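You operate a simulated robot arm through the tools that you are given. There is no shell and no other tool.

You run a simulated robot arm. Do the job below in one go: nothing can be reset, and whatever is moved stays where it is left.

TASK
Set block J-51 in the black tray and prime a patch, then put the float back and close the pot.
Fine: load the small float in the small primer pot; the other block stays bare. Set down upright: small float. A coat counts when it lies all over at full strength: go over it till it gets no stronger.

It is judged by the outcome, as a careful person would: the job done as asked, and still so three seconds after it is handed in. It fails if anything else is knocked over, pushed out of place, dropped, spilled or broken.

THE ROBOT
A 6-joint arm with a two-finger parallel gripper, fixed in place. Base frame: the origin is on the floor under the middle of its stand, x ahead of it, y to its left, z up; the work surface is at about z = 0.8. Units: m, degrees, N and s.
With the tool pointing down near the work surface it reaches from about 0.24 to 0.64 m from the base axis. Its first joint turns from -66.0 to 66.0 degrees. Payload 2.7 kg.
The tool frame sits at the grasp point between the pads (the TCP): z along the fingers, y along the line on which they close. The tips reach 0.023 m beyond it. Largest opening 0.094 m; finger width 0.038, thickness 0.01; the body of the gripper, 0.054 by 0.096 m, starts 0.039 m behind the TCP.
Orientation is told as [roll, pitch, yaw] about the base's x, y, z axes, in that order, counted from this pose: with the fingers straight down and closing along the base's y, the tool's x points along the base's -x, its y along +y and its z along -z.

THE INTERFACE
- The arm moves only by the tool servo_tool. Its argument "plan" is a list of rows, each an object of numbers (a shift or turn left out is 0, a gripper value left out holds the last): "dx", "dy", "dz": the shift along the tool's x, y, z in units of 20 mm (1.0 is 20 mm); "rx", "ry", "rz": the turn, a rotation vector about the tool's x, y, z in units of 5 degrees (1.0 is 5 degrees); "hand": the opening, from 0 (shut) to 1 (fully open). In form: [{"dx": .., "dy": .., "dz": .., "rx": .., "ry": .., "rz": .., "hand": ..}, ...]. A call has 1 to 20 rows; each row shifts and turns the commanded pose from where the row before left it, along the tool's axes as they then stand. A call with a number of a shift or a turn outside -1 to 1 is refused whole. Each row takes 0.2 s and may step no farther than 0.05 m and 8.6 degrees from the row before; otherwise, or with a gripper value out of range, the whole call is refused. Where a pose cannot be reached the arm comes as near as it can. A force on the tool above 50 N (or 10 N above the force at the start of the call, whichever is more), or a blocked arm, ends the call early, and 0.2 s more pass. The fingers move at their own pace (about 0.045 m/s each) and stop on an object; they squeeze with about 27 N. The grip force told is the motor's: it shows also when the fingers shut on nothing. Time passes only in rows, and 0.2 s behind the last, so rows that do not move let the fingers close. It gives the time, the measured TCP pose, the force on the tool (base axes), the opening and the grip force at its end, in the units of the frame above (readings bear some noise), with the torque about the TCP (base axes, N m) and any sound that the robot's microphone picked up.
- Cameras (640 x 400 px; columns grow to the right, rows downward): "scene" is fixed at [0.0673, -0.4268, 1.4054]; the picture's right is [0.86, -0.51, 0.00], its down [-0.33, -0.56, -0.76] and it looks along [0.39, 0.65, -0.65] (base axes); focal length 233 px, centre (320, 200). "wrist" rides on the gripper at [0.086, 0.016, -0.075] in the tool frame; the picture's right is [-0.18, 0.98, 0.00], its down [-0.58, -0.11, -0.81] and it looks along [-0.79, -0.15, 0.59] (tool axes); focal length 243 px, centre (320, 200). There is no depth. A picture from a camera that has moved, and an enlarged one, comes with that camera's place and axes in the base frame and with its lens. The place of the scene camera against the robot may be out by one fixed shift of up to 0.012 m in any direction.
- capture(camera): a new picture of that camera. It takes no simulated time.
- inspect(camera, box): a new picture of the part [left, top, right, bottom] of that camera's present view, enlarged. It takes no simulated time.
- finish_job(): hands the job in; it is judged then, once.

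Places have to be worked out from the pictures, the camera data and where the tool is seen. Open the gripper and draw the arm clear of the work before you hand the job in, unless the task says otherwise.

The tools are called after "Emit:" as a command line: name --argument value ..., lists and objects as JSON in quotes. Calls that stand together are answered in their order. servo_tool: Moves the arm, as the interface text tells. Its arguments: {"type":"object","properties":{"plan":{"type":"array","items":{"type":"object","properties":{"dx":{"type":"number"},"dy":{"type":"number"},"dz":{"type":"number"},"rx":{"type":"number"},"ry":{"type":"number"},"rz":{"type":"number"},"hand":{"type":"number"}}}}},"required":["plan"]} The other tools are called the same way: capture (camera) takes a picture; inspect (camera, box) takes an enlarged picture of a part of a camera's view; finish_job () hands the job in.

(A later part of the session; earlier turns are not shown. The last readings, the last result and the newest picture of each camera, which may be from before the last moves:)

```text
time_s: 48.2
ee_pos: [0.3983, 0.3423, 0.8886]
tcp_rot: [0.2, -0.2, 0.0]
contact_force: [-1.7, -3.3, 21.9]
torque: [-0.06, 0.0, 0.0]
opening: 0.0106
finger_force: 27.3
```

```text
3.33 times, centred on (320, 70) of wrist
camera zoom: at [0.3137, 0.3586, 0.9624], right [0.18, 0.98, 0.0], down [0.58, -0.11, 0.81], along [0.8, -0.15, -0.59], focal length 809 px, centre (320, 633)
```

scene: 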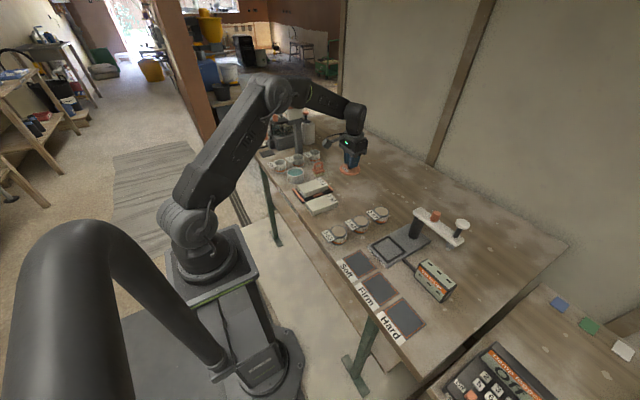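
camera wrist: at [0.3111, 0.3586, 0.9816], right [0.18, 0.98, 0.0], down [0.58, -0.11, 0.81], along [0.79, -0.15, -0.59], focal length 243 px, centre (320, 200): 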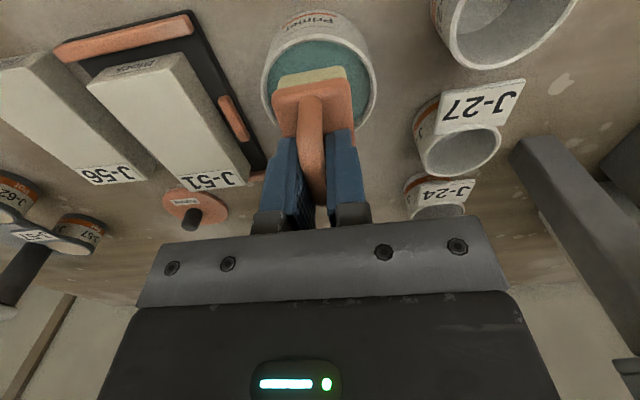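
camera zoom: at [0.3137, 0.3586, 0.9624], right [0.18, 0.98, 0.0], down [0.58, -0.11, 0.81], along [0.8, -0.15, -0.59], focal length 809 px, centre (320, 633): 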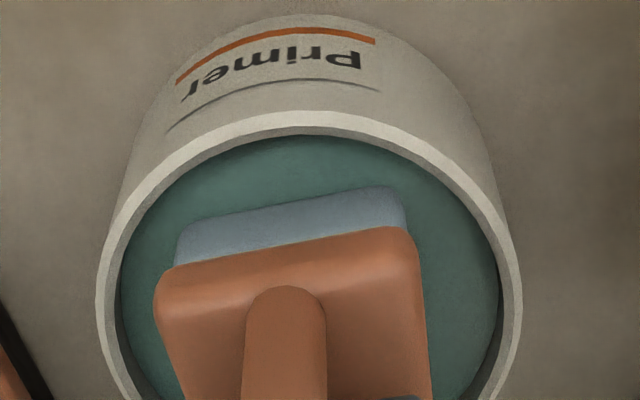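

The sponge has taken on the primer (blue-grey) and it is bearing on the primer at 22 N — loaded. Easing off and lifting straight out.

Emit:
servo_tool --plan '[{}, {"dz": -0.1}, {"dz": -0.2}, {"dz": -0.4}, {"dz": -0.6}, {"dz": -0.7}, {"dz": -0.7}, {}]'

Emit:
capture --camera "wrist"

Emit:
inspect --camera "scene" --box '[264, 135, 344, 195]'

Emit:
inspect --camera "wrist" --box '[250, 50, 378, 130]'

```text
time_s: 50.0
ee_pos: [0.3986, 0.3415, 0.9404]
tcp_rot: [0.0, 0.1, 0.0]
contact_force: [-0.6, -0.2, -0.7]
torque: [0.03, 0.01, 0.0]
opening: 0.0104
finger_force: 26.9
```

```text
taken
camera wrist: at [0.3137, 0.3583, 1.0152], right [0.18, 0.98, 0.0], down [0.58, -0.11, 0.81], along [0.79, -0.15, -0.59], focal length 243 px, centre (320, 200)
```

wrist: 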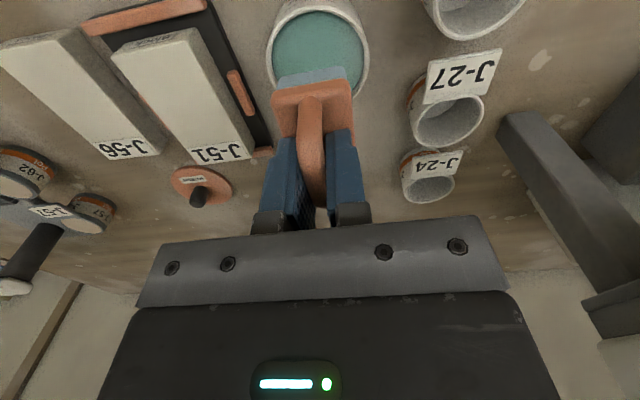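

```text
6.67 times, centred on (304, 165) of scene
camera zoom: at [0.0673, -0.4268, 1.4054], right [0.86, -0.51, 0.0], down [-0.33, -0.56, -0.76], along [0.39, 0.65, -0.65], focal length 1552 px, centre (427, 433)
```

zoom: 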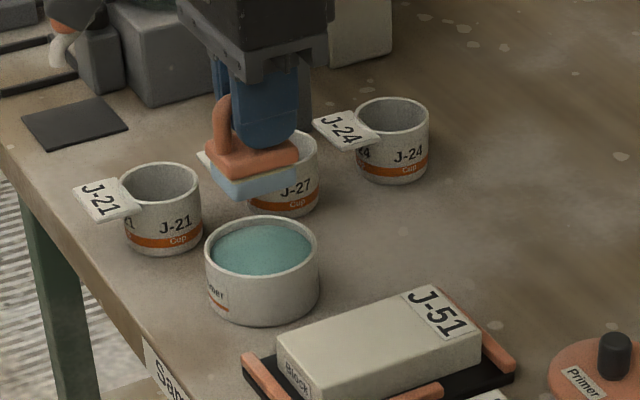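

```text
5.00 times, centred on (314, 90) of wrist
camera zoom: at [0.3137, 0.3583, 1.0152], right [0.18, 0.98, 0.0], down [0.58, -0.11, 0.81], along [0.79, -0.15, -0.59], focal length 1213 px, centre (350, 750)
```

zoom: 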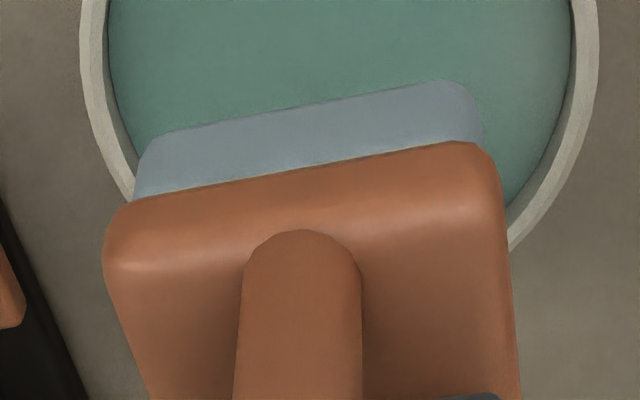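

Float is loaded and still held square. Carrying it over block J-51 in the tray (clean area centre ≈ (0.409, 0.228)).

Emit:
servo_tool --plan '[{"dy": -0.6, "dx": -0.1}, {"dy": -1, "dx": -0.1}, {"dy": -1, "dx": -0.1}, {"dy": -1, "dx": -0.1}, {"dy": -1, "dx": -0.1}, {"dy": -0.7, "dx": -0.1}, {"dy": -0.36, "dx": -0.1}, {}]'

Emit:
capture --camera "wrist"

Emit:
inspect --camera "wrist" --box '[220, 0, 412, 120]'

Emit:
inspect --camera "scene" --box '[282, 150, 346, 210]'

```text
time_s: 51.8
ee_pos: [0.4129, 0.2293, 0.9396]
tcp_rot: [0.0, 0.0, 0.0]
contact_force: [-0.7, 0.1, -0.7]
torque: [0.04, 0.02, -0.03]
opening: 0.0102
finger_force: 27.3
```

```text
taken
camera wrist: at [0.3273, 0.2445, 1.0148], right [0.18, 0.98, 0.0], down [0.58, -0.11, 0.81], along [0.79, -0.15, -0.59], focal length 243 px, centre (320, 200)
```

wrist: 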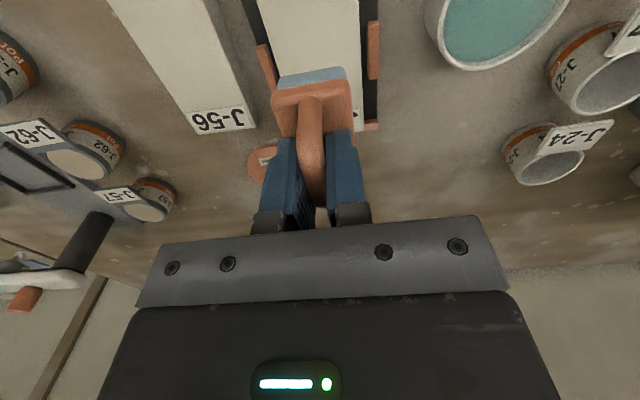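

```text
3.33 times, centred on (316, 60) of wrist
camera zoom: at [0.3273, 0.2445, 1.0148], right [0.18, 0.98, 0.0], down [0.58, -0.11, 0.81], along [0.79, -0.15, -0.59], focal length 809 px, centre (333, 667)
```

zoom: 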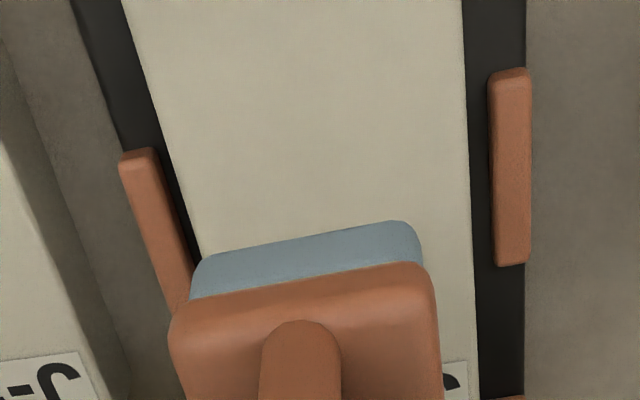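

```text
6.67 times, centred on (314, 180) of scene
camera zoom: at [0.0673, -0.4268, 1.4054], right [0.86, -0.51, 0.0], down [-0.33, -0.56, -0.76], along [0.39, 0.65, -0.65], focal length 1552 px, centre (360, 333)
```

zoom: 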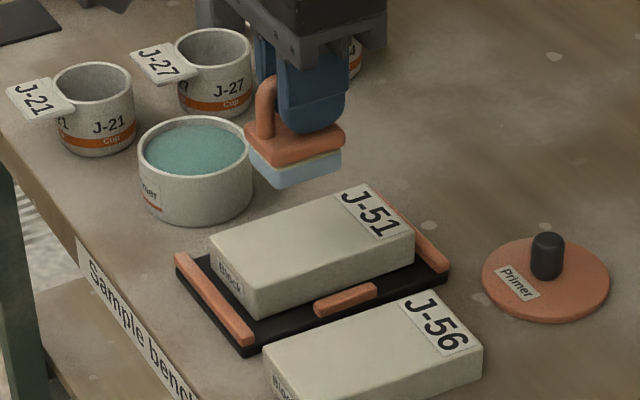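

Positioned over the block. Lowering toward its surface, gently at the end.

Emit:
servo_tool --plan '[{"dz": 0.5}, {"dz": 0.6}, {"dz": 0.6}, {"dz": 0.4}, {"dz": 0.2}, {}]'

Emit:
inspect --camera "scene" --box '[290, 165, 338, 200]'

```text
time_s: 53.2
ee_pos: [0.4126, 0.2295, 0.8945]
tcp_rot: [0.0, 0.1, 0.0]
contact_force: [-0.6, 0.2, -0.6]
torque: [0.01, 0.01, 0.0]
opening: 0.0103
finger_force: 27.1
```

```text
11.43 times, centred on (314, 182) of scene
camera zoom: at [0.0673, -0.4268, 1.4054], right [0.86, -0.51, 0.0], down [-0.33, -0.56, -0.76], along [0.39, 0.65, -0.65], focal length 2660 px, centre (389, 400)
```

zoom: 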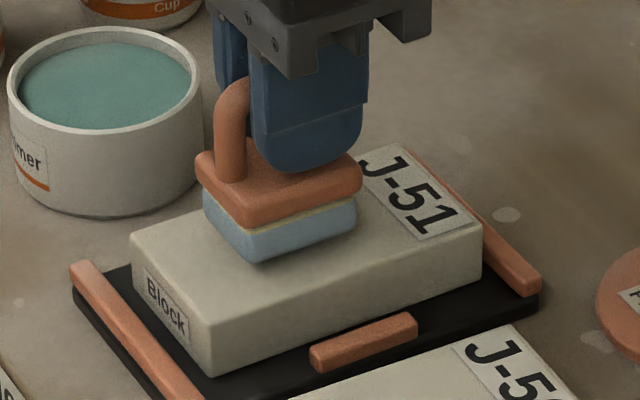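

Emit:
servo_tool --plan '[{"dz": 0.15}, {"dz": 0.1}, {"dz": 0.05}, {}]'

Emit:
inspect --camera "scene" --box '[290, 165, 338, 200]'

```text
time_s: 54.2
ee_pos: [0.4128, 0.2289, 0.8883]
tcp_rot: [0.1, -0.2, 0.0]
contact_force: [-0.8, -0.6, 7.8]
torque: [-0.03, -0.12, -0.01]
opening: 0.0104
finger_force: 26.7
```

```text
11.43 times, centred on (314, 182) of scene
camera zoom: at [0.0671, -0.4268, 1.4054], right [0.86, -0.51, 0.0], down [-0.33, -0.56, -0.76], along [0.39, 0.65, -0.65], focal length 2660 px, centre (389, 400)
```

zoom: 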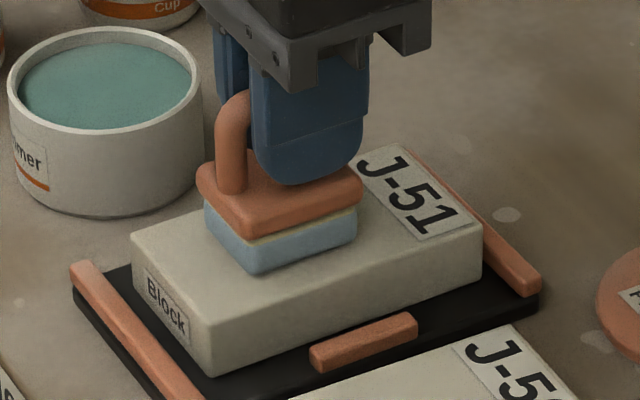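

Contact at 7.8 N. I'll lift to see what kind of mark a single dab leaves.

Emit:
servo_tool --plan '[{}, {"dz": -0.3}, {"dz": -0.8}, {"dz": -1}, {"dz": -0.5}, {}]'

Emit:
inspect --camera "scene" --box '[290, 165, 338, 200]'

Emit:
inspect --camera "wrist" --box '[220, 0, 412, 120]'

```text
time_s: 55.6
ee_pos: [0.4124, 0.2293, 0.9411]
tcp_rot: [0.0, 0.1, 0.0]
contact_force: [0.0, 0.1, -0.7]
torque: [-0.01, -0.03, -0.01]
opening: 0.0102
finger_force: 27.2
```

```text
11.43 times, centred on (314, 182) of scene
camera zoom: at [0.0673, -0.4268, 1.4054], right [0.86, -0.51, 0.0], down [-0.33, -0.56, -0.76], along [0.39, 0.65, -0.65], focal length 2660 px, centre (389, 400)
```

zoom: 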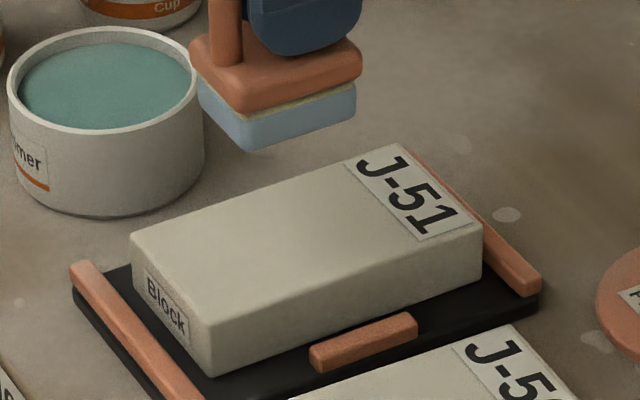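

```text
3.33 times, centred on (316, 60) of wrist
camera zoom: at [0.3273, 0.2448, 1.0153], right [0.18, 0.98, 0.0], down [0.58, -0.11, 0.81], along [0.79, -0.15, -0.59], focal length 809 px, centre (333, 667)
```

zoom: 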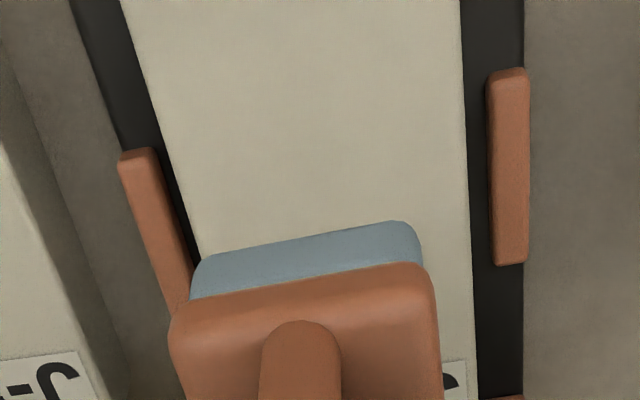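

Emit:
inspect --camera "scene" --box '[298, 172, 330, 198]'

```text
15.38 times, centred on (314, 185) of scene
camera zoom: at [0.0673, -0.4268, 1.4054], right [0.86, -0.51, 0.0], down [-0.33, -0.56, -0.76], along [0.39, 0.65, -0.65], focal length 3581 px, centre (412, 431)
```

zoom: 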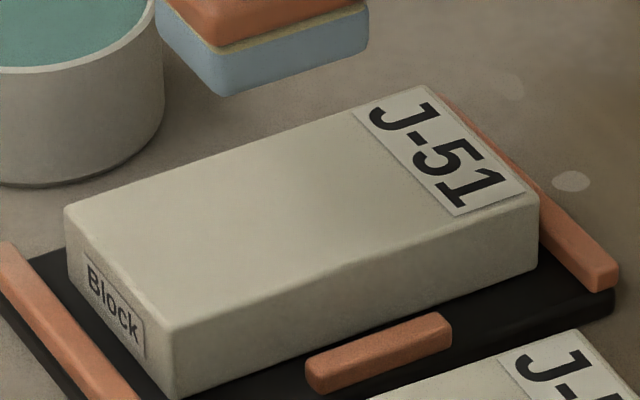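

A plain dab leaves no mark, so the float must be wiped across the surface. I'll do one light stroke along the block's length (staying off the label) and look.

Emit:
servo_tool --plan '[{"dx": 1}, {"dz": 0.8}, {"dz": 0.9}, {"dz": 0.6}, {"dz": 0.2}, {"dz": 0.1}, {}, {"dx": -0.2}, {"dx": -0.3}, {"dx": -0.3}, {"dx": -0.3}, {"dx": -0.3}, {"dx": -0.3}, {"dx": -0.3}, {"dx": -0.2}, {}]'

Emit:
inspect --camera "scene" --box '[290, 165, 338, 200]'

Emit:
capture --camera "wrist"

```text
time_s: 59.0
ee_pos: [0.4376, 0.2293, 0.8886]
tcp_rot: [0.1, 0.0, 0.0]
contact_force: [-3.7, 0.2, 12.3]
torque: [0.02, 0.05, -0.03]
opening: 0.0103
finger_force: 26.9
```

```text
11.43 times, centred on (314, 182) of scene
camera zoom: at [0.067, -0.4268, 1.4054], right [0.86, -0.51, 0.0], down [-0.33, -0.56, -0.76], along [0.39, 0.65, -0.65], focal length 2660 px, centre (389, 400)
```

zoom: 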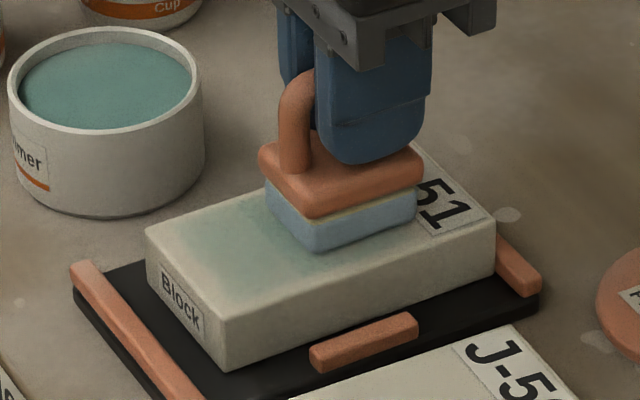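

```text
taken
camera wrist: at [0.3515, 0.2452, 0.9632], right [0.18, 0.98, 0.0], down [0.58, -0.11, 0.81], along [0.79, -0.15, -0.59], focal length 243 px, centre (320, 200)
```

wrist: 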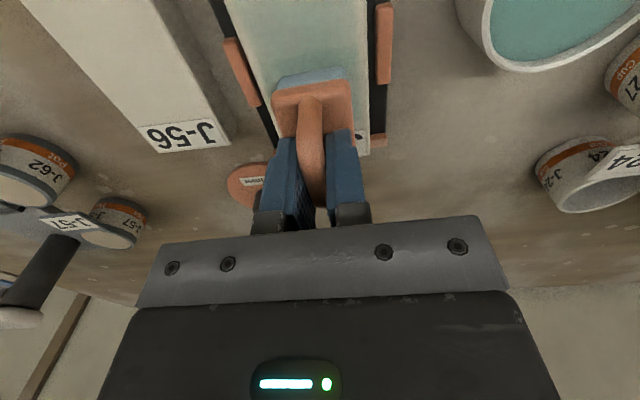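

The stroke leaves a faint turquoise coat; the block slid ~5 mm within the tray (tray itself unmoved). Lifting to inspect the coat's extent.

Emit:
servo_tool --plan '[{"dz": -0.3}, {"dz": -0.8}, {"dz": -1}, {"dx": 1, "dz": -0.5}, {"dx": 1}, {"dx": 1}, {"dx": 1}, {}]'

Emit:
inspect --camera "scene" --box '[290, 165, 338, 200]'

Emit:
capture --camera "wrist"

```text
time_s: 60.8
ee_pos: [0.3565, 0.2291, 0.9405]
tcp_rot: [0.0, 0.0, 0.0]
contact_force: [0.2, 0.0, -0.5]
torque: [0.0, -0.02, 0.01]
opening: 0.0107
finger_force: 26.9
```

```text
11.43 times, centred on (314, 182) of scene
camera zoom: at [0.0673, -0.4268, 1.4054], right [0.86, -0.51, 0.0], down [-0.33, -0.56, -0.76], along [0.39, 0.65, -0.65], focal length 2660 px, centre (389, 400)
```

zoom: 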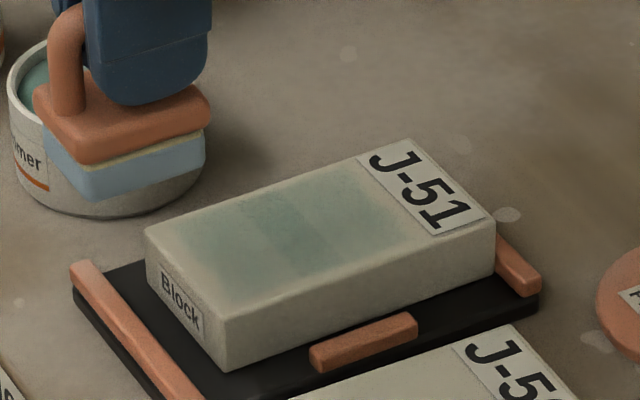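

```text
taken
camera wrist: at [0.271, 0.2455, 1.0151], right [0.18, 0.98, 0.0], down [0.58, -0.11, 0.81], along [0.79, -0.15, -0.59], focal length 243 px, centre (320, 200)
```

wrist: 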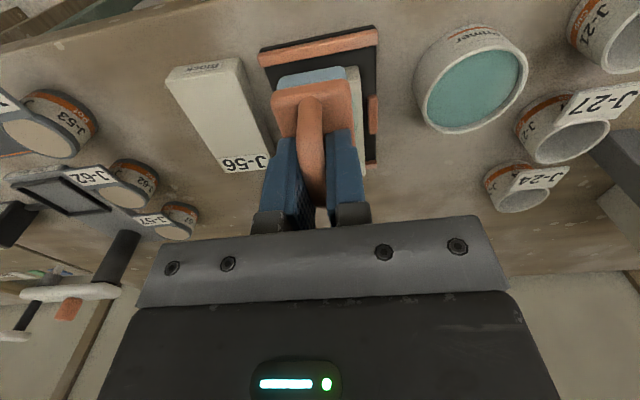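

Emit:
inspect --camera "scene" --box '[298, 174, 330, 196]'

Emit:
inspect --camera "scene" --box '[300, 174, 320, 192]'

```text
16.00 times, centred on (314, 185) of scene
camera zoom: at [0.0673, -0.4268, 1.4054], right [0.86, -0.51, 0.0], down [-0.33, -0.56, -0.76], along [0.39, 0.65, -0.65], focal length 3724 px, centre (416, 440)
```

zoom: 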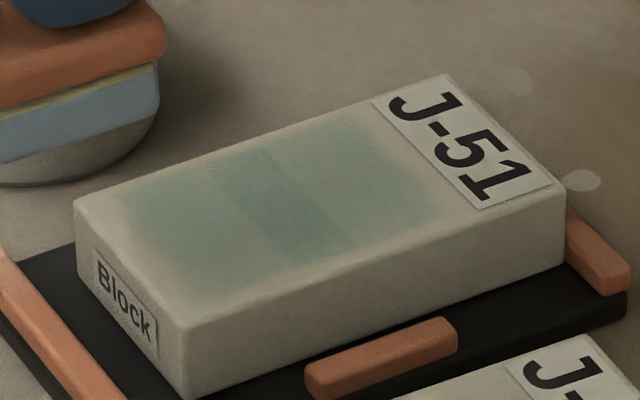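

```text
16.00 times, centred on (310, 183) of scene
camera zoom: at [0.0673, -0.4268, 1.4054], right [0.86, -0.51, 0.0], down [-0.33, -0.56, -0.76], along [0.39, 0.65, -0.65], focal length 3724 px, centre (480, 472)
```

zoom: 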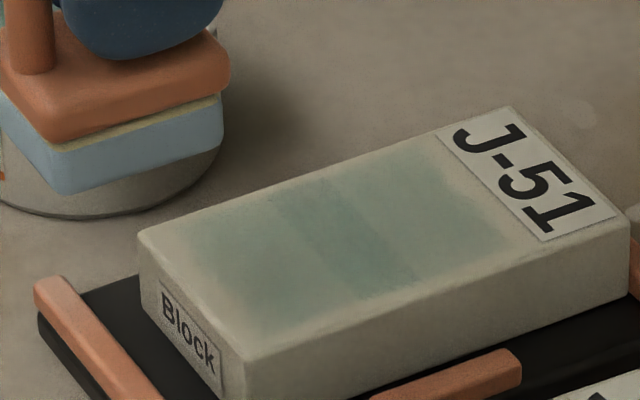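

The primed patch is a soft-edged area in the middle of the clean face, with strips of differing strength. I'll go over it back and forth with lighter pressure.

Emit:
servo_tool --plan '[{"dx": -0.8}, {"dx": -0.8}, {"dz": 0.9}, {"dz": 0.9}, {"dz": 0.6}, {"dz": 0.17}, {"dx": -0.4}, {"dx": -0.4}, {"dx": -0.4}, {"dx": -0.4}, {"dx": -0.4}, {"dx": -0.4}, {"dx": 0.4}, {"dx": 0.4}, {"dx": 0.4}, {"dx": 0.4}, {"dx": 0.4}, {"dx": 0.4}, {}]'

Emit:
inspect --camera "scene" --box '[298, 174, 330, 196]'

Emit:
inspect --camera "scene" --box '[282, 160, 346, 210]'

```text
time_s: 64.8
ee_pos: [0.3887, 0.2302, 0.8885]
tcp_rot: [0.0, 0.0, 0.0]
contact_force: [0.1, 0.5, -0.2]
torque: [0.01, -0.03, -0.02]
opening: 0.0101
finger_force: 27.0
```

```text
16.00 times, centred on (314, 185) of scene
camera zoom: at [0.0673, -0.4268, 1.4054], right [0.86, -0.51, 0.0], down [-0.33, -0.56, -0.76], along [0.39, 0.65, -0.65], focal length 3724 px, centre (416, 440)
```

zoom: 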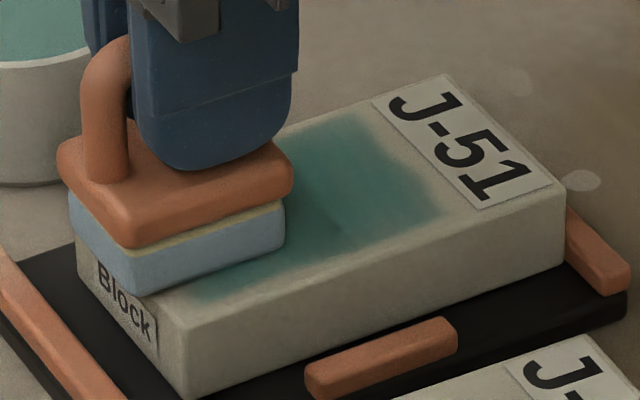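

```text
8.00 times, centred on (314, 185) of scene
camera zoom: at [0.0673, -0.4268, 1.4054], right [0.86, -0.51, 0.0], down [-0.33, -0.56, -0.76], along [0.39, 0.65, -0.65], focal length 1862 px, centre (368, 320)
```

zoom: 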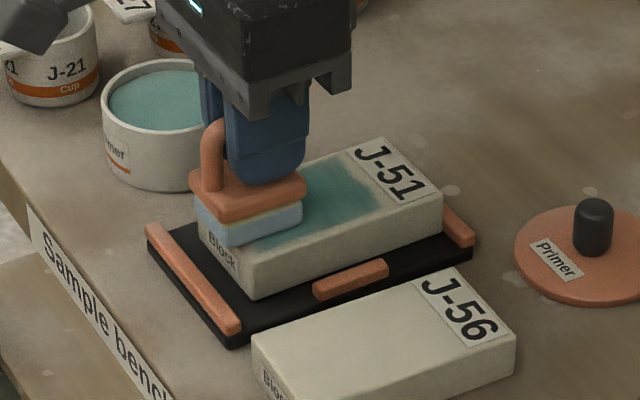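

Even very light contact strengthens the coat and the block no longer slides. Continuing the passes at this height.

Emit:
servo_tool --plan '[{"dx": -0.4}, {"dx": -0.4}, {"dx": -0.4}, {"dx": -0.4}, {"dx": -0.4}, {"dx": -0.5}, {"dx": 0.5}, {"dx": 0.4}, {"dx": 0.4}, {"dx": 0.4}, {"dx": 0.4}, {"dx": 0.4}, {"dz": -0.5}, {"dz": -1}, {"dz": -1, "dx": 1}, {"dx": 1}, {"dx": 1}, {}]'

Emit:
inspect --camera "scene" --box '[298, 174, 330, 196]'

```text
time_s: 68.6
ee_pos: [0.3272, 0.2301, 0.9389]
tcp_rot: [-0.1, -0.1, 0.0]
contact_force: [-0.2, -1.3, -1.1]
torque: [0.02, 0.0, 0.0]
opening: 0.0106
finger_force: 27.1
```

```text
16.00 times, centred on (314, 185) of scene
camera zoom: at [0.0673, -0.4268, 1.4054], right [0.86, -0.51, 0.0], down [-0.33, -0.56, -0.76], along [0.39, 0.65, -0.65], focal length 3724 px, centre (416, 440)
```

zoom: 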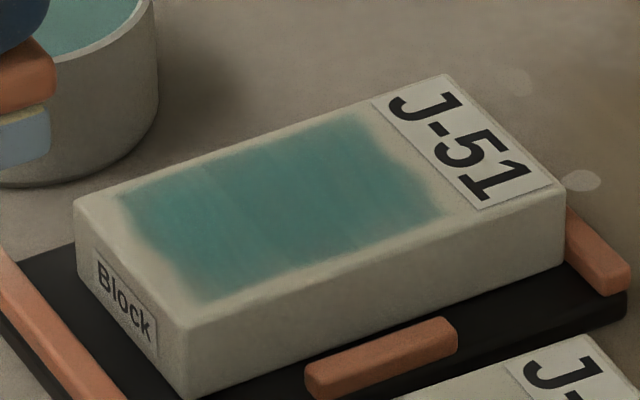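

The coat has grown much stronger. The patch is about 74×47 mm, wider than the sponge, so I'll add passes offset +6 mm and -6 mm in y to cover its edges fully.

Emit:
servo_tool --plan '[{"dx": -1, "dy": 0.3}, {"dx": -1}, {"dx": -1}, {"dz": 1}, {"dz": 1}, {"dz": 0.5}, {"dx": -0.5}, {"dx": -0.5}, {"dx": -0.5}, {"dx": -0.5}, {"dx": -0.5}, {"dx": 0.5}, {"dx": 0.5}, {"dx": 0.5}, {"dx": 0.5}, {"dx": 0.5}, {}]'

Emit:
servo_tool --plan '[{"dy": -0.3}, {"dy": -0.3}, {"dx": -0.5}, {"dx": -0.5}, {"dx": -0.5}, {"dx": -0.5}, {"dx": -0.5}, {"dx": 0.5}, {"dx": 0.5}, {"dx": 0.5}, {"dx": 0.5}, {"dx": 0.5}, {"dz": -0.5, "dy": 0.3}, {"dz": -1}, {"dz": -1, "dx": 1}, {"dx": 1}, {"dx": 1}, {}]'

Emit:
inspect --camera "scene" --box '[298, 174, 330, 196]'

```text
time_s: 72.2
ee_pos: [0.3881, 0.2346, 0.8885]
tcp_rot: [0.1, 0.0, 0.0]
contact_force: [-0.1, 0.2, 0.0]
torque: [0.0, -0.03, -0.03]
opening: 0.0103
finger_force: 26.7
```

```text
time_s: 76.0
ee_pos: [0.3288, 0.2289, 0.9378]
tcp_rot: [0.1, -0.1, 0.0]
contact_force: [-0.6, -0.1, -0.8]
torque: [-0.01, 0.0, -0.02]
opening: 0.0102
finger_force: 27.3
```

```text
16.00 times, centred on (314, 185) of scene
camera zoom: at [0.0673, -0.4268, 1.4054], right [0.86, -0.51, 0.0], down [-0.33, -0.56, -0.76], along [0.39, 0.65, -0.65], focal length 3724 px, centre (416, 440)
```

zoom: 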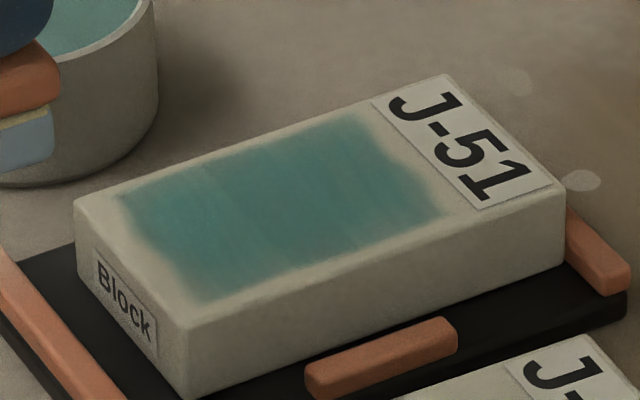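

Strength looks close to the last view. I'll do further passes, slightly firmer and reaching a bit further toward both ends, and compare.

Emit:
servo_tool --plan '[{"dx": -1}, {"dx": -1}, {"dx": -0.9}, {"dz": 1}, {"dz": 1}, {"dz": 0.53}, {"dx": -0.5}, {"dx": -0.5}, {"dx": -0.5}, {"dx": -0.5}, {"dx": -0.5}, {"dx": -0.2}, {"dx": 0.5}, {"dx": 0.5}, {"dx": 0.5}, {"dx": 0.5}, {"dx": 0.5}, {"dx": 0.2}, {}]'

Emit:
servo_tool --plan '[{"dx": -0.5}, {"dx": -0.5}, {"dx": -0.5}, {"dx": -0.5}, {"dx": -0.5}, {"dx": -0.2}, {"dx": 0.5}, {"dx": 0.5}, {"dx": 0.5}, {"dx": 0.5}, {"dx": 0.5}, {"dx": 0.2}, {"dz": -0.5}, {"dz": -1}, {"dz": -1, "dx": 1}, {"dx": 1}, {"dx": 1}, {}]'

Emit:
inspect --camera "scene" --box '[298, 174, 330, 196]'

```text
time_s: 80.0
ee_pos: [0.3857, 0.2299, 0.8889]
tcp_rot: [0.0, 0.0, 0.0]
contact_force: [4.9, 0.0, 9.6]
torque: [0.01, -0.35, -0.02]
opening: 0.0105
finger_force: 27.2
```

```text
time_s: 83.8
ee_pos: [0.3265, 0.2291, 0.9369]
tcp_rot: [0.0, 0.0, 0.0]
contact_force: [-0.2, 0.9, -0.7]
torque: [0.02, 0.0, -0.02]
opening: 0.0105
finger_force: 27.1
```

```text
16.00 times, centred on (314, 185) of scene
camera zoom: at [0.0673, -0.4268, 1.4054], right [0.86, -0.51, 0.0], down [-0.33, -0.56, -0.76], along [0.39, 0.65, -0.65], focal length 3724 px, centre (416, 440)
```

zoom: 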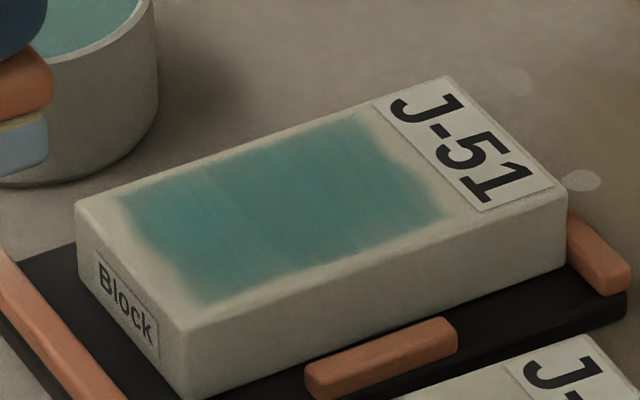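

Emit:
inspect --camera "scene" --box '[300, 176, 324, 194]'

Emit:
capture --camera "wrist"

```text
16.00 times, centred on (312, 185) of scene
camera zoom: at [0.0673, -0.4268, 1.4054], right [0.86, -0.51, 0.0], down [-0.33, -0.56, -0.76], along [0.39, 0.65, -0.65], focal length 3724 px, centre (448, 440)
```

zoom: 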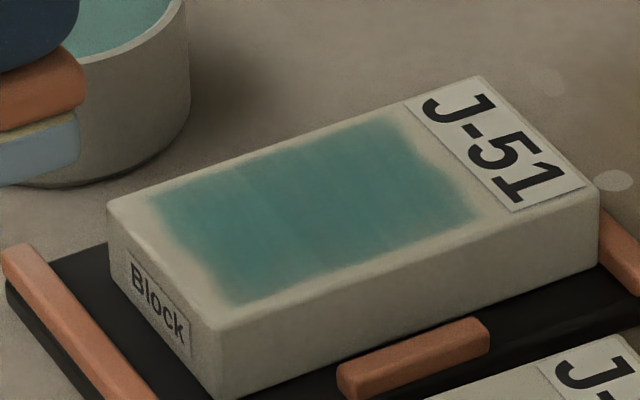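

```text
taken
camera wrist: at [0.2416, 0.2447, 1.0124], right [0.18, 0.98, 0.0], down [0.58, -0.11, 0.81], along [0.79, -0.15, -0.59], focal length 243 px, centre (320, 200)
```

wrist: 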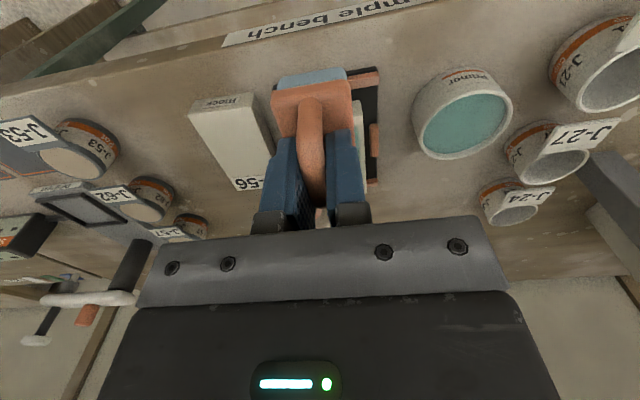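

I'll move the float aside (+y, well above everything) so the wrist camera can view the patch directly.

Emit:
servo_tool --plan '[{"dz": -0.5, "dy": 0.8}, {"dy": 1}, {"dy": 1}, {"dy": 1}, {}]'

Emit:
inspect --camera "wrist" --box '[140, 70, 300, 190]'

Emit:
capture --camera "wrist"

```text
time_s: 85.0
ee_pos: [0.327, 0.3048, 0.9486]
tcp_rot: [-0.1, 0.0, 0.1]
contact_force: [-0.5, 0.2, -0.4]
torque: [0.0, 0.0, 0.0]
opening: 0.0103
finger_force: 26.9
```

```text
3.33 times, centred on (220, 130) of wrist
camera zoom: at [0.2413, 0.3206, 1.0226], right [0.18, 0.98, 0.0], down [0.58, -0.11, 0.81], along [0.79, -0.15, -0.59], focal length 809 px, centre (653, 433)
```

zoom: 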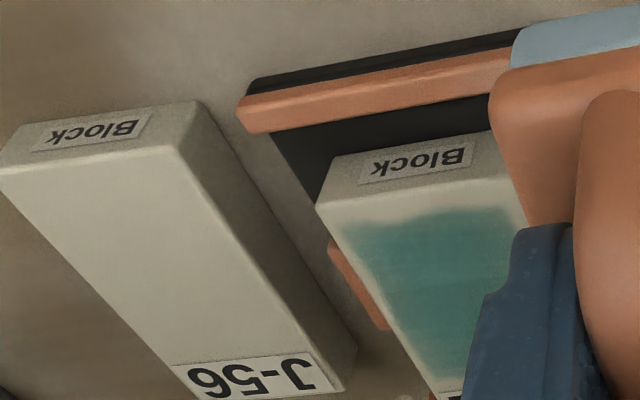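

```text
taken
camera wrist: at [0.2413, 0.3206, 1.0226], right [0.18, 0.98, 0.0], down [0.58, -0.11, 0.81], along [0.79, -0.15, -0.59], focal length 243 px, centre (320, 200)
```

wrist: 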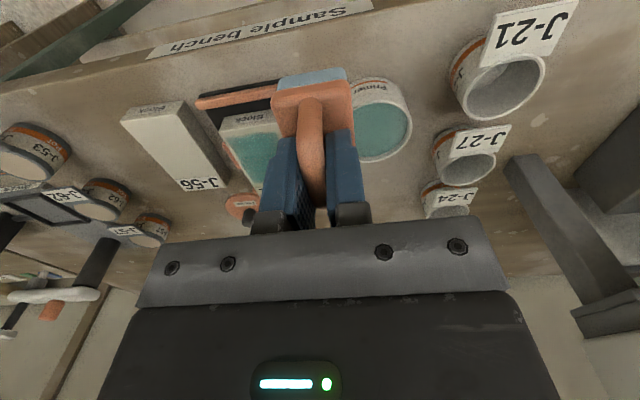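

The visible part looks strong and even. To be sure the float hasn't simply run dry, I'll reload it once and go over the patch again to compare. First, check the float's seat in the grip.

Emit:
servo_tool --plan '[{"dx": -0.9, "dy": 0.47}, {"dx": -0.9, "dy": 0.47}, {"dx": -0.9, "dy": 0.47}, {"dx": -0.87, "dy": 0.47}, {}, {}]'

Emit:
inspect --camera "wrist" --box '[250, 50, 378, 130]'

Emit:
inspect --camera "wrist" --box '[240, 0, 400, 115]'

Emit:
inspect --camera "scene" --box '[270, 140, 334, 200]'

```text
time_s: 86.4
ee_pos: [0.3984, 0.3432, 0.9484]
tcp_rot: [0.0, 0.0, -0.1]
contact_force: [1.0, 0.3, -0.8]
torque: [0.02, 0.04, -0.01]
opening: 0.0104
finger_force: 27.2
```

```text
5.00 times, centred on (314, 90) of wrist
camera zoom: at [0.313, 0.3587, 1.0229], right [0.18, 0.98, 0.0], down [0.58, -0.11, 0.81], along [0.79, -0.15, -0.59], focal length 1213 px, centre (350, 750)
```

zoom: 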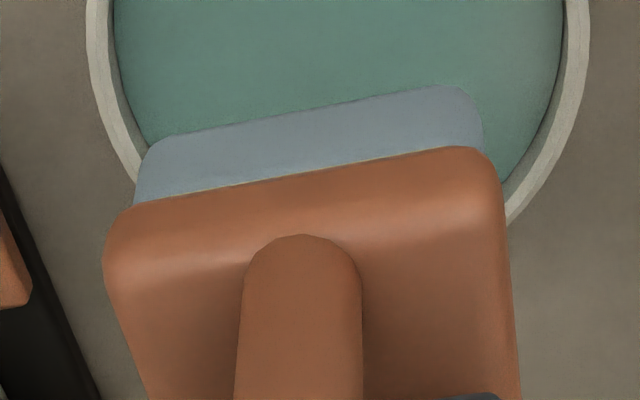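

```text
3.48 times, centred on (320, 58) of wrist
camera zoom: at [0.313, 0.3587, 1.0229], right [0.18, 0.98, 0.0], down [0.58, -0.11, 0.81], along [0.79, -0.15, -0.59], focal length 844 px, centre (320, 696)
```

zoom: 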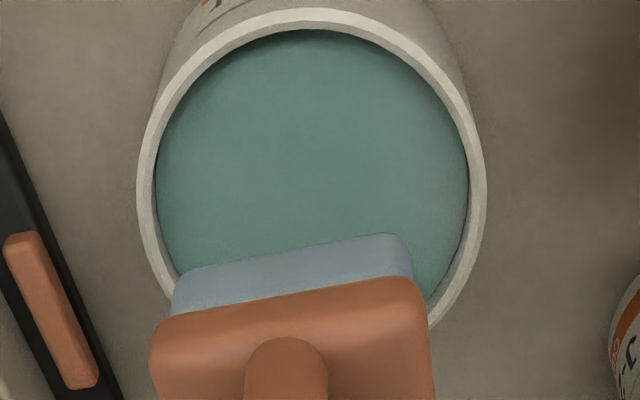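

```text
6.67 times, centred on (302, 170) of scene
camera zoom: at [0.0673, -0.4268, 1.4054], right [0.86, -0.51, 0.0], down [-0.33, -0.56, -0.76], along [0.39, 0.65, -0.65], focal length 1552 px, centre (440, 400)
```

zoom: 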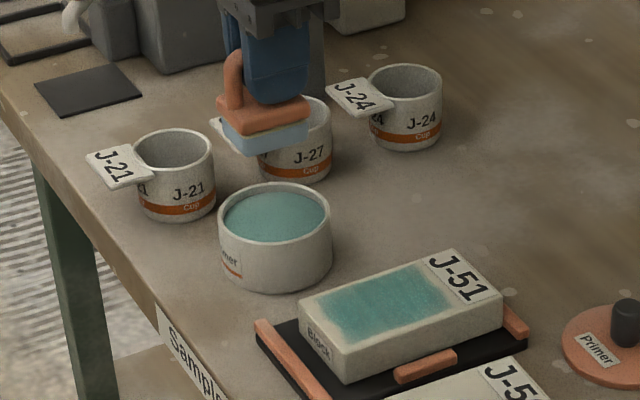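

Float still well held. Dipping again, same spot.

Emit:
servo_tool --plan '[{"dz": 0.6}, {"dz": 0.7}, {"dz": 0.6}, {"dz": 0.4}, {"dz": 0.3}, {"dz": 0.2}, {"dz": 0.1}, {}]'

Emit:
inspect --camera "scene" --box '[274, 150, 322, 180]'

```text
time_s: 88.2
ee_pos: [0.3978, 0.3424, 0.8906]
tcp_rot: [-0.1, 0.0, 0.1]
contact_force: [-0.3, -0.2, -0.8]
torque: [-0.02, -0.01, 0.0]
opening: 0.0105
finger_force: 26.7
```

```text
13.33 times, centred on (298, 165) of scene
camera zoom: at [0.0673, -0.4268, 1.4054], right [0.86, -0.51, 0.0], down [-0.33, -0.56, -0.76], along [0.39, 0.65, -0.65], focal length 3104 px, centre (613, 667)
```

zoom: 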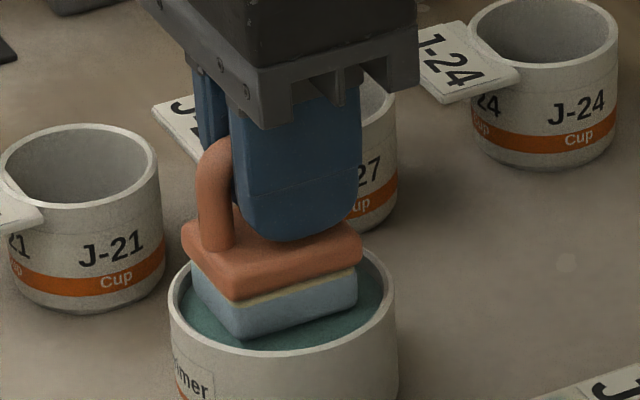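

Emit:
servo_tool --plan '[{"dz": 0.07}, {"dz": 0.07}, {}, {}]'

```text
time_s: 89.2
ee_pos: [0.3969, 0.3427, 0.8879]
tcp_rot: [0.0, 0.0, 0.0]
contact_force: [-1.3, -1.3, 4.1]
torque: [-0.03, -0.03, -0.02]
opening: 0.0103
finger_force: 27.4
```

The sponge touches the primer (4 N) — loaded again. Lifting out and returning over the block for more passes.

Emit:
servo_tool --plan '[{}, {"dz": -0.3}, {"dz": -0.6}, {"dz": -0.9}, {"dz": -0.8}, {"dy": -1, "dx": 0.1}, {"dy": -1, "dx": 0.1}, {"dy": -1, "dx": 0.1}, {"dy": -1, "dx": 0.1}, {"dy": -1, "dx": 0.1}, {"dy": -0.7}, {}, {}]'

Emit:
inspect --camera "scene" --box '[282, 150, 346, 210]'

```text
time_s: 92.0
ee_pos: [0.3874, 0.2288, 0.9386]
tcp_rot: [0.0, 0.0, 0.0]
contact_force: [0.0, -1.0, -1.1]
torque: [-0.01, 0.0, 0.02]
opening: 0.0104
finger_force: 26.8
```

```text
6.67 times, centred on (314, 180) of scene
camera zoom: at [0.0673, -0.4268, 1.4054], right [0.86, -0.51, 0.0], down [-0.33, -0.56, -0.76], along [0.39, 0.65, -0.65], focal length 1552 px, centre (360, 333)
```

zoom: 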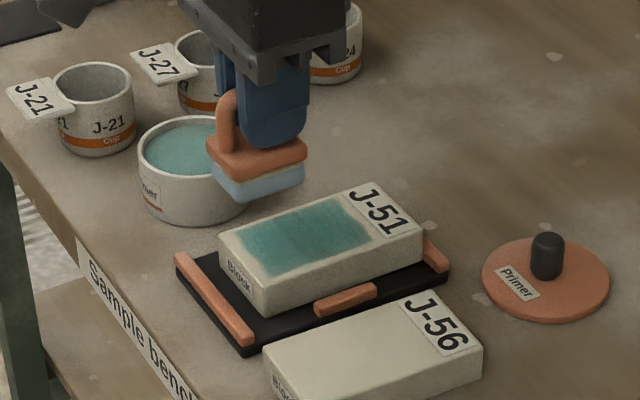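

Emit:
servo_tool --plan '[{"dz": 0.8}, {"dz": 0.8}, {"dz": 0.7}, {"dz": 0.2}, {"dz": 0.05}, {}]'

```text
time_s: 93.4
ee_pos: [0.3873, 0.2293, 0.8891]
tcp_rot: [0.0, 0.0, 0.0]
contact_force: [-1.8, -0.3, 3.7]
torque: [-0.05, -0.02, -0.02]
opening: 0.0104
finger_force: 26.7
```

Light contact (≈4 N). Now full passes at centre, then offset ±6 mm in y.

Emit:
servo_tool --plan '[{"dx": -0.5}, {"dx": -0.5}, {"dx": -0.5}, {"dx": -0.5}, {"dx": -0.5}, {"dx": -0.1}, {"dx": 0.5}, {"dx": 0.5}, {"dx": 0.5}, {"dx": 0.5}, {"dx": 0.5}, {"dx": 0.1}, {"dy": 0.3}, {"dx": -0.5}, {"dx": -0.5}, {"dx": -0.5}, {"dx": -0.5}, {"dx": -0.5}, {"dx": -0.1}, {}]'

Emit:
servo_tool --plan '[{"dx": 0.5}, {"dx": 0.5}, {"dx": 0.5}, {"dx": 0.5}, {"dx": 0.5}, {"dx": 0.1}, {"dy": -0.3}, {"dy": -0.3}, {"dx": -0.5}, {"dx": -0.5}, {"dx": -0.5}, {"dx": -0.5}, {"dx": -0.5}, {"dx": -0.1}, {"dx": 0.5}, {"dx": 0.5}, {"dx": 0.5}, {"dx": 0.5}, {"dx": 0.5}, {"dx": 0.1}]'

Emit:
servo_tool --plan '[{"dz": -0.5, "dy": 0.3}, {"dz": -1}, {"dz": -1}, {"dx": 1}, {"dx": 1}, {"dx": 1}, {}]'

Emit:
inspect --camera "scene" --box '[298, 174, 330, 196]'

Emit:
inspect --camera "scene" --box '[282, 150, 346, 210]'

```text
time_s: 97.6
ee_pos: [0.4403, 0.2357, 0.8884]
tcp_rot: [0.0, 0.0, 0.0]
contact_force: [-1.3, -0.1, 3.6]
torque: [-0.03, 0.04, 0.01]
opening: 0.0103
finger_force: 26.8
```

```text
time_s: 101.8
ee_pos: [0.3883, 0.2219, 0.8893]
tcp_rot: [0.0, 0.1, 0.0]
contact_force: [-0.2, -0.8, -0.2]
torque: [-0.01, -0.03, -0.02]
opening: 0.0105
finger_force: 26.7
```

```text
time_s: 103.4
ee_pos: [0.328, 0.2292, 0.9396]
tcp_rot: [0.0, 0.0, 0.1]
contact_force: [0.3, -0.3, -1.5]
torque: [-0.01, -0.01, 0.02]
opening: 0.0102
finger_force: 26.8
```

```text
16.00 times, centred on (314, 185) of scene
camera zoom: at [0.0673, -0.4268, 1.4054], right [0.86, -0.51, 0.0], down [-0.33, -0.56, -0.76], along [0.39, 0.65, -0.65], focal length 3724 px, centre (416, 440)
```

zoom: 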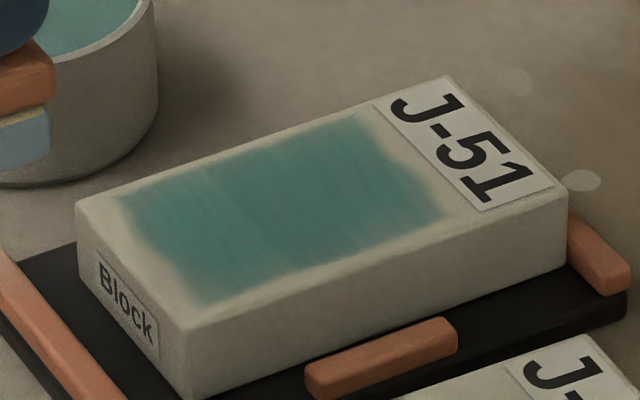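

```text
6.67 times, centred on (314, 180) of scene
camera zoom: at [0.0673, -0.4268, 1.4054], right [0.86, -0.51, 0.0], down [-0.33, -0.56, -0.76], along [0.39, 0.65, -0.65], focal length 1552 px, centre (360, 333)
```

zoom: 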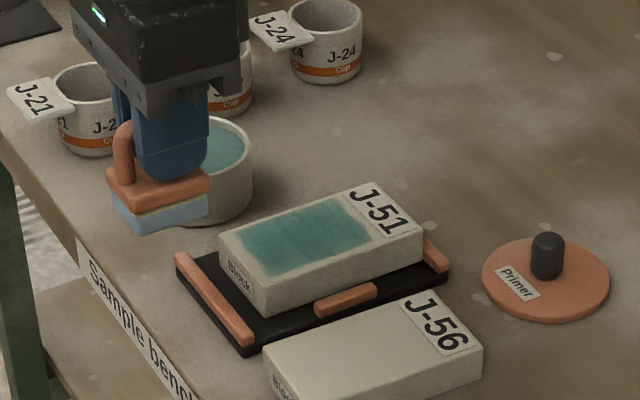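

The coat looks unchanged after reloading, i.e. it's at full strength. One last confirming double pass with slightly longer reach at both ends.

Emit:
servo_tool --plan '[{"dx": -0.9}, {"dx": -0.9}, {"dx": -0.9}, {"dz": 1}, {"dz": 1}, {"dz": 0.5}, {"dz": 0.02, "dx": -0.4}, {"dx": -0.5}, {"dx": -0.5}, {"dx": -0.5}, {"dx": -0.5}, {"dx": -0.5}, {"dx": -0.1}, {"dx": 0.5}, {"dx": 0.5}, {"dx": 0.5}, {"dx": 0.5}, {"dx": 0.5}, {"dx": 0.5}, {}]'

Emit:
servo_tool --plan '[{"dx": -0.5}, {"dx": -0.5}, {"dx": -0.5}, {"dx": -0.5}, {"dx": -0.5}, {"dx": -0.5}, {"dx": 0.5}, {"dx": 0.5}, {"dx": 0.5}, {"dx": 0.5}, {"dx": 0.5}, {"dx": 0.5}, {"dz": -0.5}, {"dz": -1}, {"dz": -1}, {"dx": 0.9}, {"dx": 0.9}, {"dx": 0.9}, {}]'

Emit:
inspect --camera "scene" --box '[298, 174, 330, 196]'

```text
time_s: 107.6
ee_pos: [0.3827, 0.2288, 0.8883]
tcp_rot: [0.0, 0.0, -0.1]
contact_force: [3.3, 0.3, 7.6]
torque: [0.03, -0.26, -0.01]
opening: 0.0105
finger_force: 26.6
```

```text
time_s: 111.6
ee_pos: [0.3269, 0.228, 0.9381]
tcp_rot: [0.0, 0.0, 0.1]
contact_force: [0.1, 0.1, -0.6]
torque: [-0.02, 0.02, -0.01]
opening: 0.0104
finger_force: 27.1
```

```text
16.00 times, centred on (314, 185) of scene
camera zoom: at [0.0673, -0.4268, 1.4054], right [0.86, -0.51, 0.0], down [-0.33, -0.56, -0.76], along [0.39, 0.65, -0.65], focal length 3724 px, centre (416, 440)
```

zoom: 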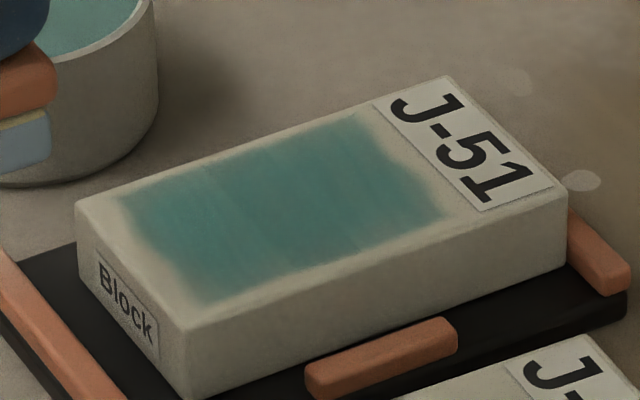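

Possibly a touch deeper at the far end, so I'll keep going with more passes until there's truly no difference.

Emit:
servo_tool --plan '[{"dx": -0.9}, {"dx": -0.9}, {"dx": -0.9}, {"dz": 1}, {"dz": 1}, {"dz": 0.5}, {"dx": -0.4, "dy": 0.25}, {"dx": -0.5}, {"dx": -0.5}, {"dx": -0.5}, {"dx": -0.5}, {"dx": -0.5}, {"dx": -0.1}, {"dx": 0.5}, {"dx": 0.5}, {"dx": 0.5}, {"dx": 0.5}, {"dx": 0.5}, {"dx": 0.5}]'

Emit:
servo_tool --plan '[{"dy": -0.5}, {"dx": -0.5}, {"dx": -0.5}, {"dx": -0.5}, {"dx": -0.5}, {"dx": -0.5}, {"dx": -0.5}, {"dx": 0.5}, {"dx": 0.5}, {"dx": 0.5}, {"dx": 0.5}, {"dx": 0.5}, {"dx": 0.5}, {"dy": 0.25}]'

Emit:
servo_tool --plan '[{"dx": -0.5}, {"dx": -0.5}, {"dx": -0.5}, {"dx": -0.5}, {"dx": -0.5}, {"dx": -0.5}, {"dx": 0.5}, {"dx": 0.5}, {"dx": 0.5}, {"dx": 0.5}, {"dx": 0.5}, {"dx": 0.5}, {"dz": -0.5}, {"dz": -1}, {"dz": -1}, {"dx": 0.9}, {"dx": 0.9}, {"dx": 0.9}, {}]'

Emit:
inspect --camera "scene" --box '[298, 174, 330, 196]'

```text
time_s: 115.6
ee_pos: [0.3817, 0.2337, 0.8888]
tcp_rot: [0.1, -0.1, 0.0]
contact_force: [2.3, -1.1, 5.2]
torque: [-0.06, -0.22, 0.03]
opening: 0.0104
finger_force: 26.8
```

```text
time_s: 118.6
ee_pos: [0.3808, 0.2294, 0.8881]
tcp_rot: [0.0, 0.0, 0.1]
contact_force: [0.1, -0.5, 1.5]
torque: [-0.03, -0.03, 0.0]
opening: 0.0105
finger_force: 27.0
```

```text
time_s: 122.6
ee_pos: [0.328, 0.2287, 0.938]
tcp_rot: [0.0, 0.0, 0.0]
contact_force: [0.7, 0.7, -1.0]
torque: [0.01, 0.0, 0.02]
opening: 0.0104
finger_force: 27.1
```

```text
16.00 times, centred on (314, 185) of scene
camera zoom: at [0.0673, -0.4268, 1.4054], right [0.86, -0.51, 0.0], down [-0.33, -0.56, -0.76], along [0.39, 0.65, -0.65], focal length 3724 px, centre (416, 440)
```

zoom: 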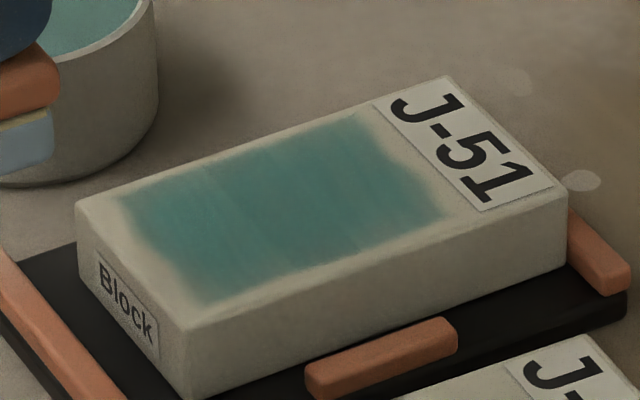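

No further change — the coat is at full strength all over. Now I carry the float back to its original spot, TCP (0.5046, 0.326), yaw -3.1°.

Emit:
servo_tool --plan '[{"dx": -0.5, "dy": 0.3, "dz": -0.3}, {"dx": -0.9, "dy": 0.5}, {"dx": -0.9, "dy": 0.5}, {"dx": -0.9, "dy": 0.5}, {"dx": -0.9, "dy": 0.5}, {"dx": -0.9, "dy": 0.5}, {"dx": -0.9, "dy": 0.5}, {"dx": -0.9, "dy": 0.5}, {"dx": -0.9, "dy": 0.5}, {"dx": -0.8, "dy": 0.4}, {"dx": -0.33, "dy": 0.17}, {"rz": 0.62}, {}, {}]'

Emit:
capture --camera "wrist"

Emit:
inspect --camera "scene" --box '[282, 130, 362, 190]'

```text
time_s: 125.6
ee_pos: [0.5052, 0.3266, 0.9446]
tcp_rot: [0.0, 0.1, -3.1]
contact_force: [-0.6, 0.5, -1.3]
torque: [0.02, 0.0, 0.01]
opening: 0.0106
finger_force: 27.2
```

```text
taken
camera wrist: at [0.4203, 0.3469, 1.0189], right [0.24, 0.97, 0.0], down [0.57, -0.14, 0.81], along [0.78, -0.19, -0.59], focal length 243 px, centre (320, 200)
```

wrist: 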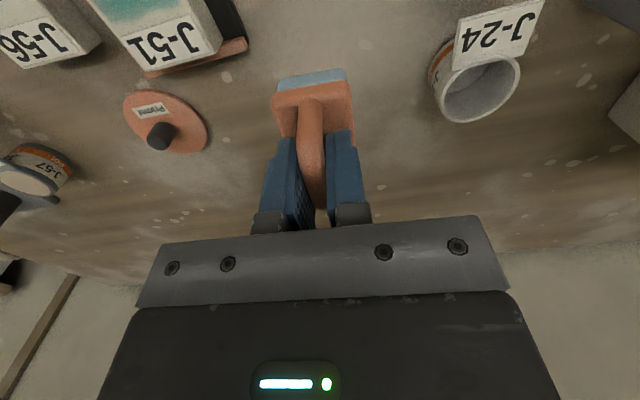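

```text
6.67 times, centred on (322, 160) of scene
camera zoom: at [0.0673, -0.4268, 1.4054], right [0.86, -0.51, 0.0], down [-0.33, -0.56, -0.76], along [0.39, 0.65, -0.65], focal length 1552 px, centre (307, 467)
```

zoom: 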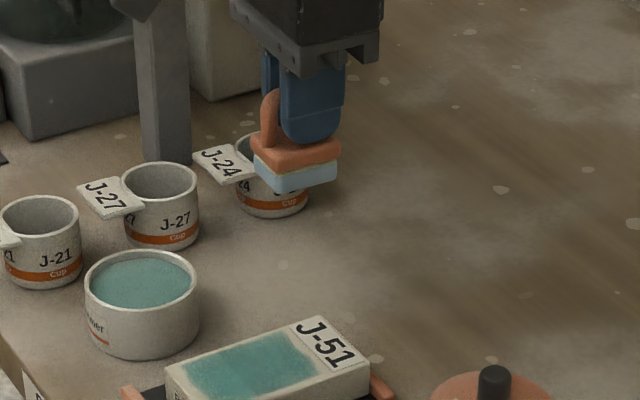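

The spot is clear. Lowering the float upright to just above the bench.

Emit:
servo_tool --plan '[{"dz": 0.8}, {"dz": 0.9}, {"dz": 0.9}, {"dz": 0.8}, {"dz": 0.5}, {"dz": 0.3}, {}]'

Emit:
servo_tool --plan '[{"dz": 0.07}, {"dz": 0.07}, {"dz": 0.05}, {}]'

```text
time_s: 127.2
ee_pos: [0.5044, 0.3271, 0.8593]
tcp_rot: [0.1, 0.0, -3.1]
contact_force: [-1.6, -0.2, -0.7]
torque: [0.03, -0.03, 0.0]
opening: 0.0104
finger_force: 27.4
```

```text
time_s: 128.2
ee_pos: [0.5041, 0.3266, 0.8565]
tcp_rot: [0.1, 0.1, -3.1]
contact_force: [0.1, -0.9, 0.0]
torque: [0.0, 0.02, 0.02]
opening: 0.0102
finger_force: 27.6
```

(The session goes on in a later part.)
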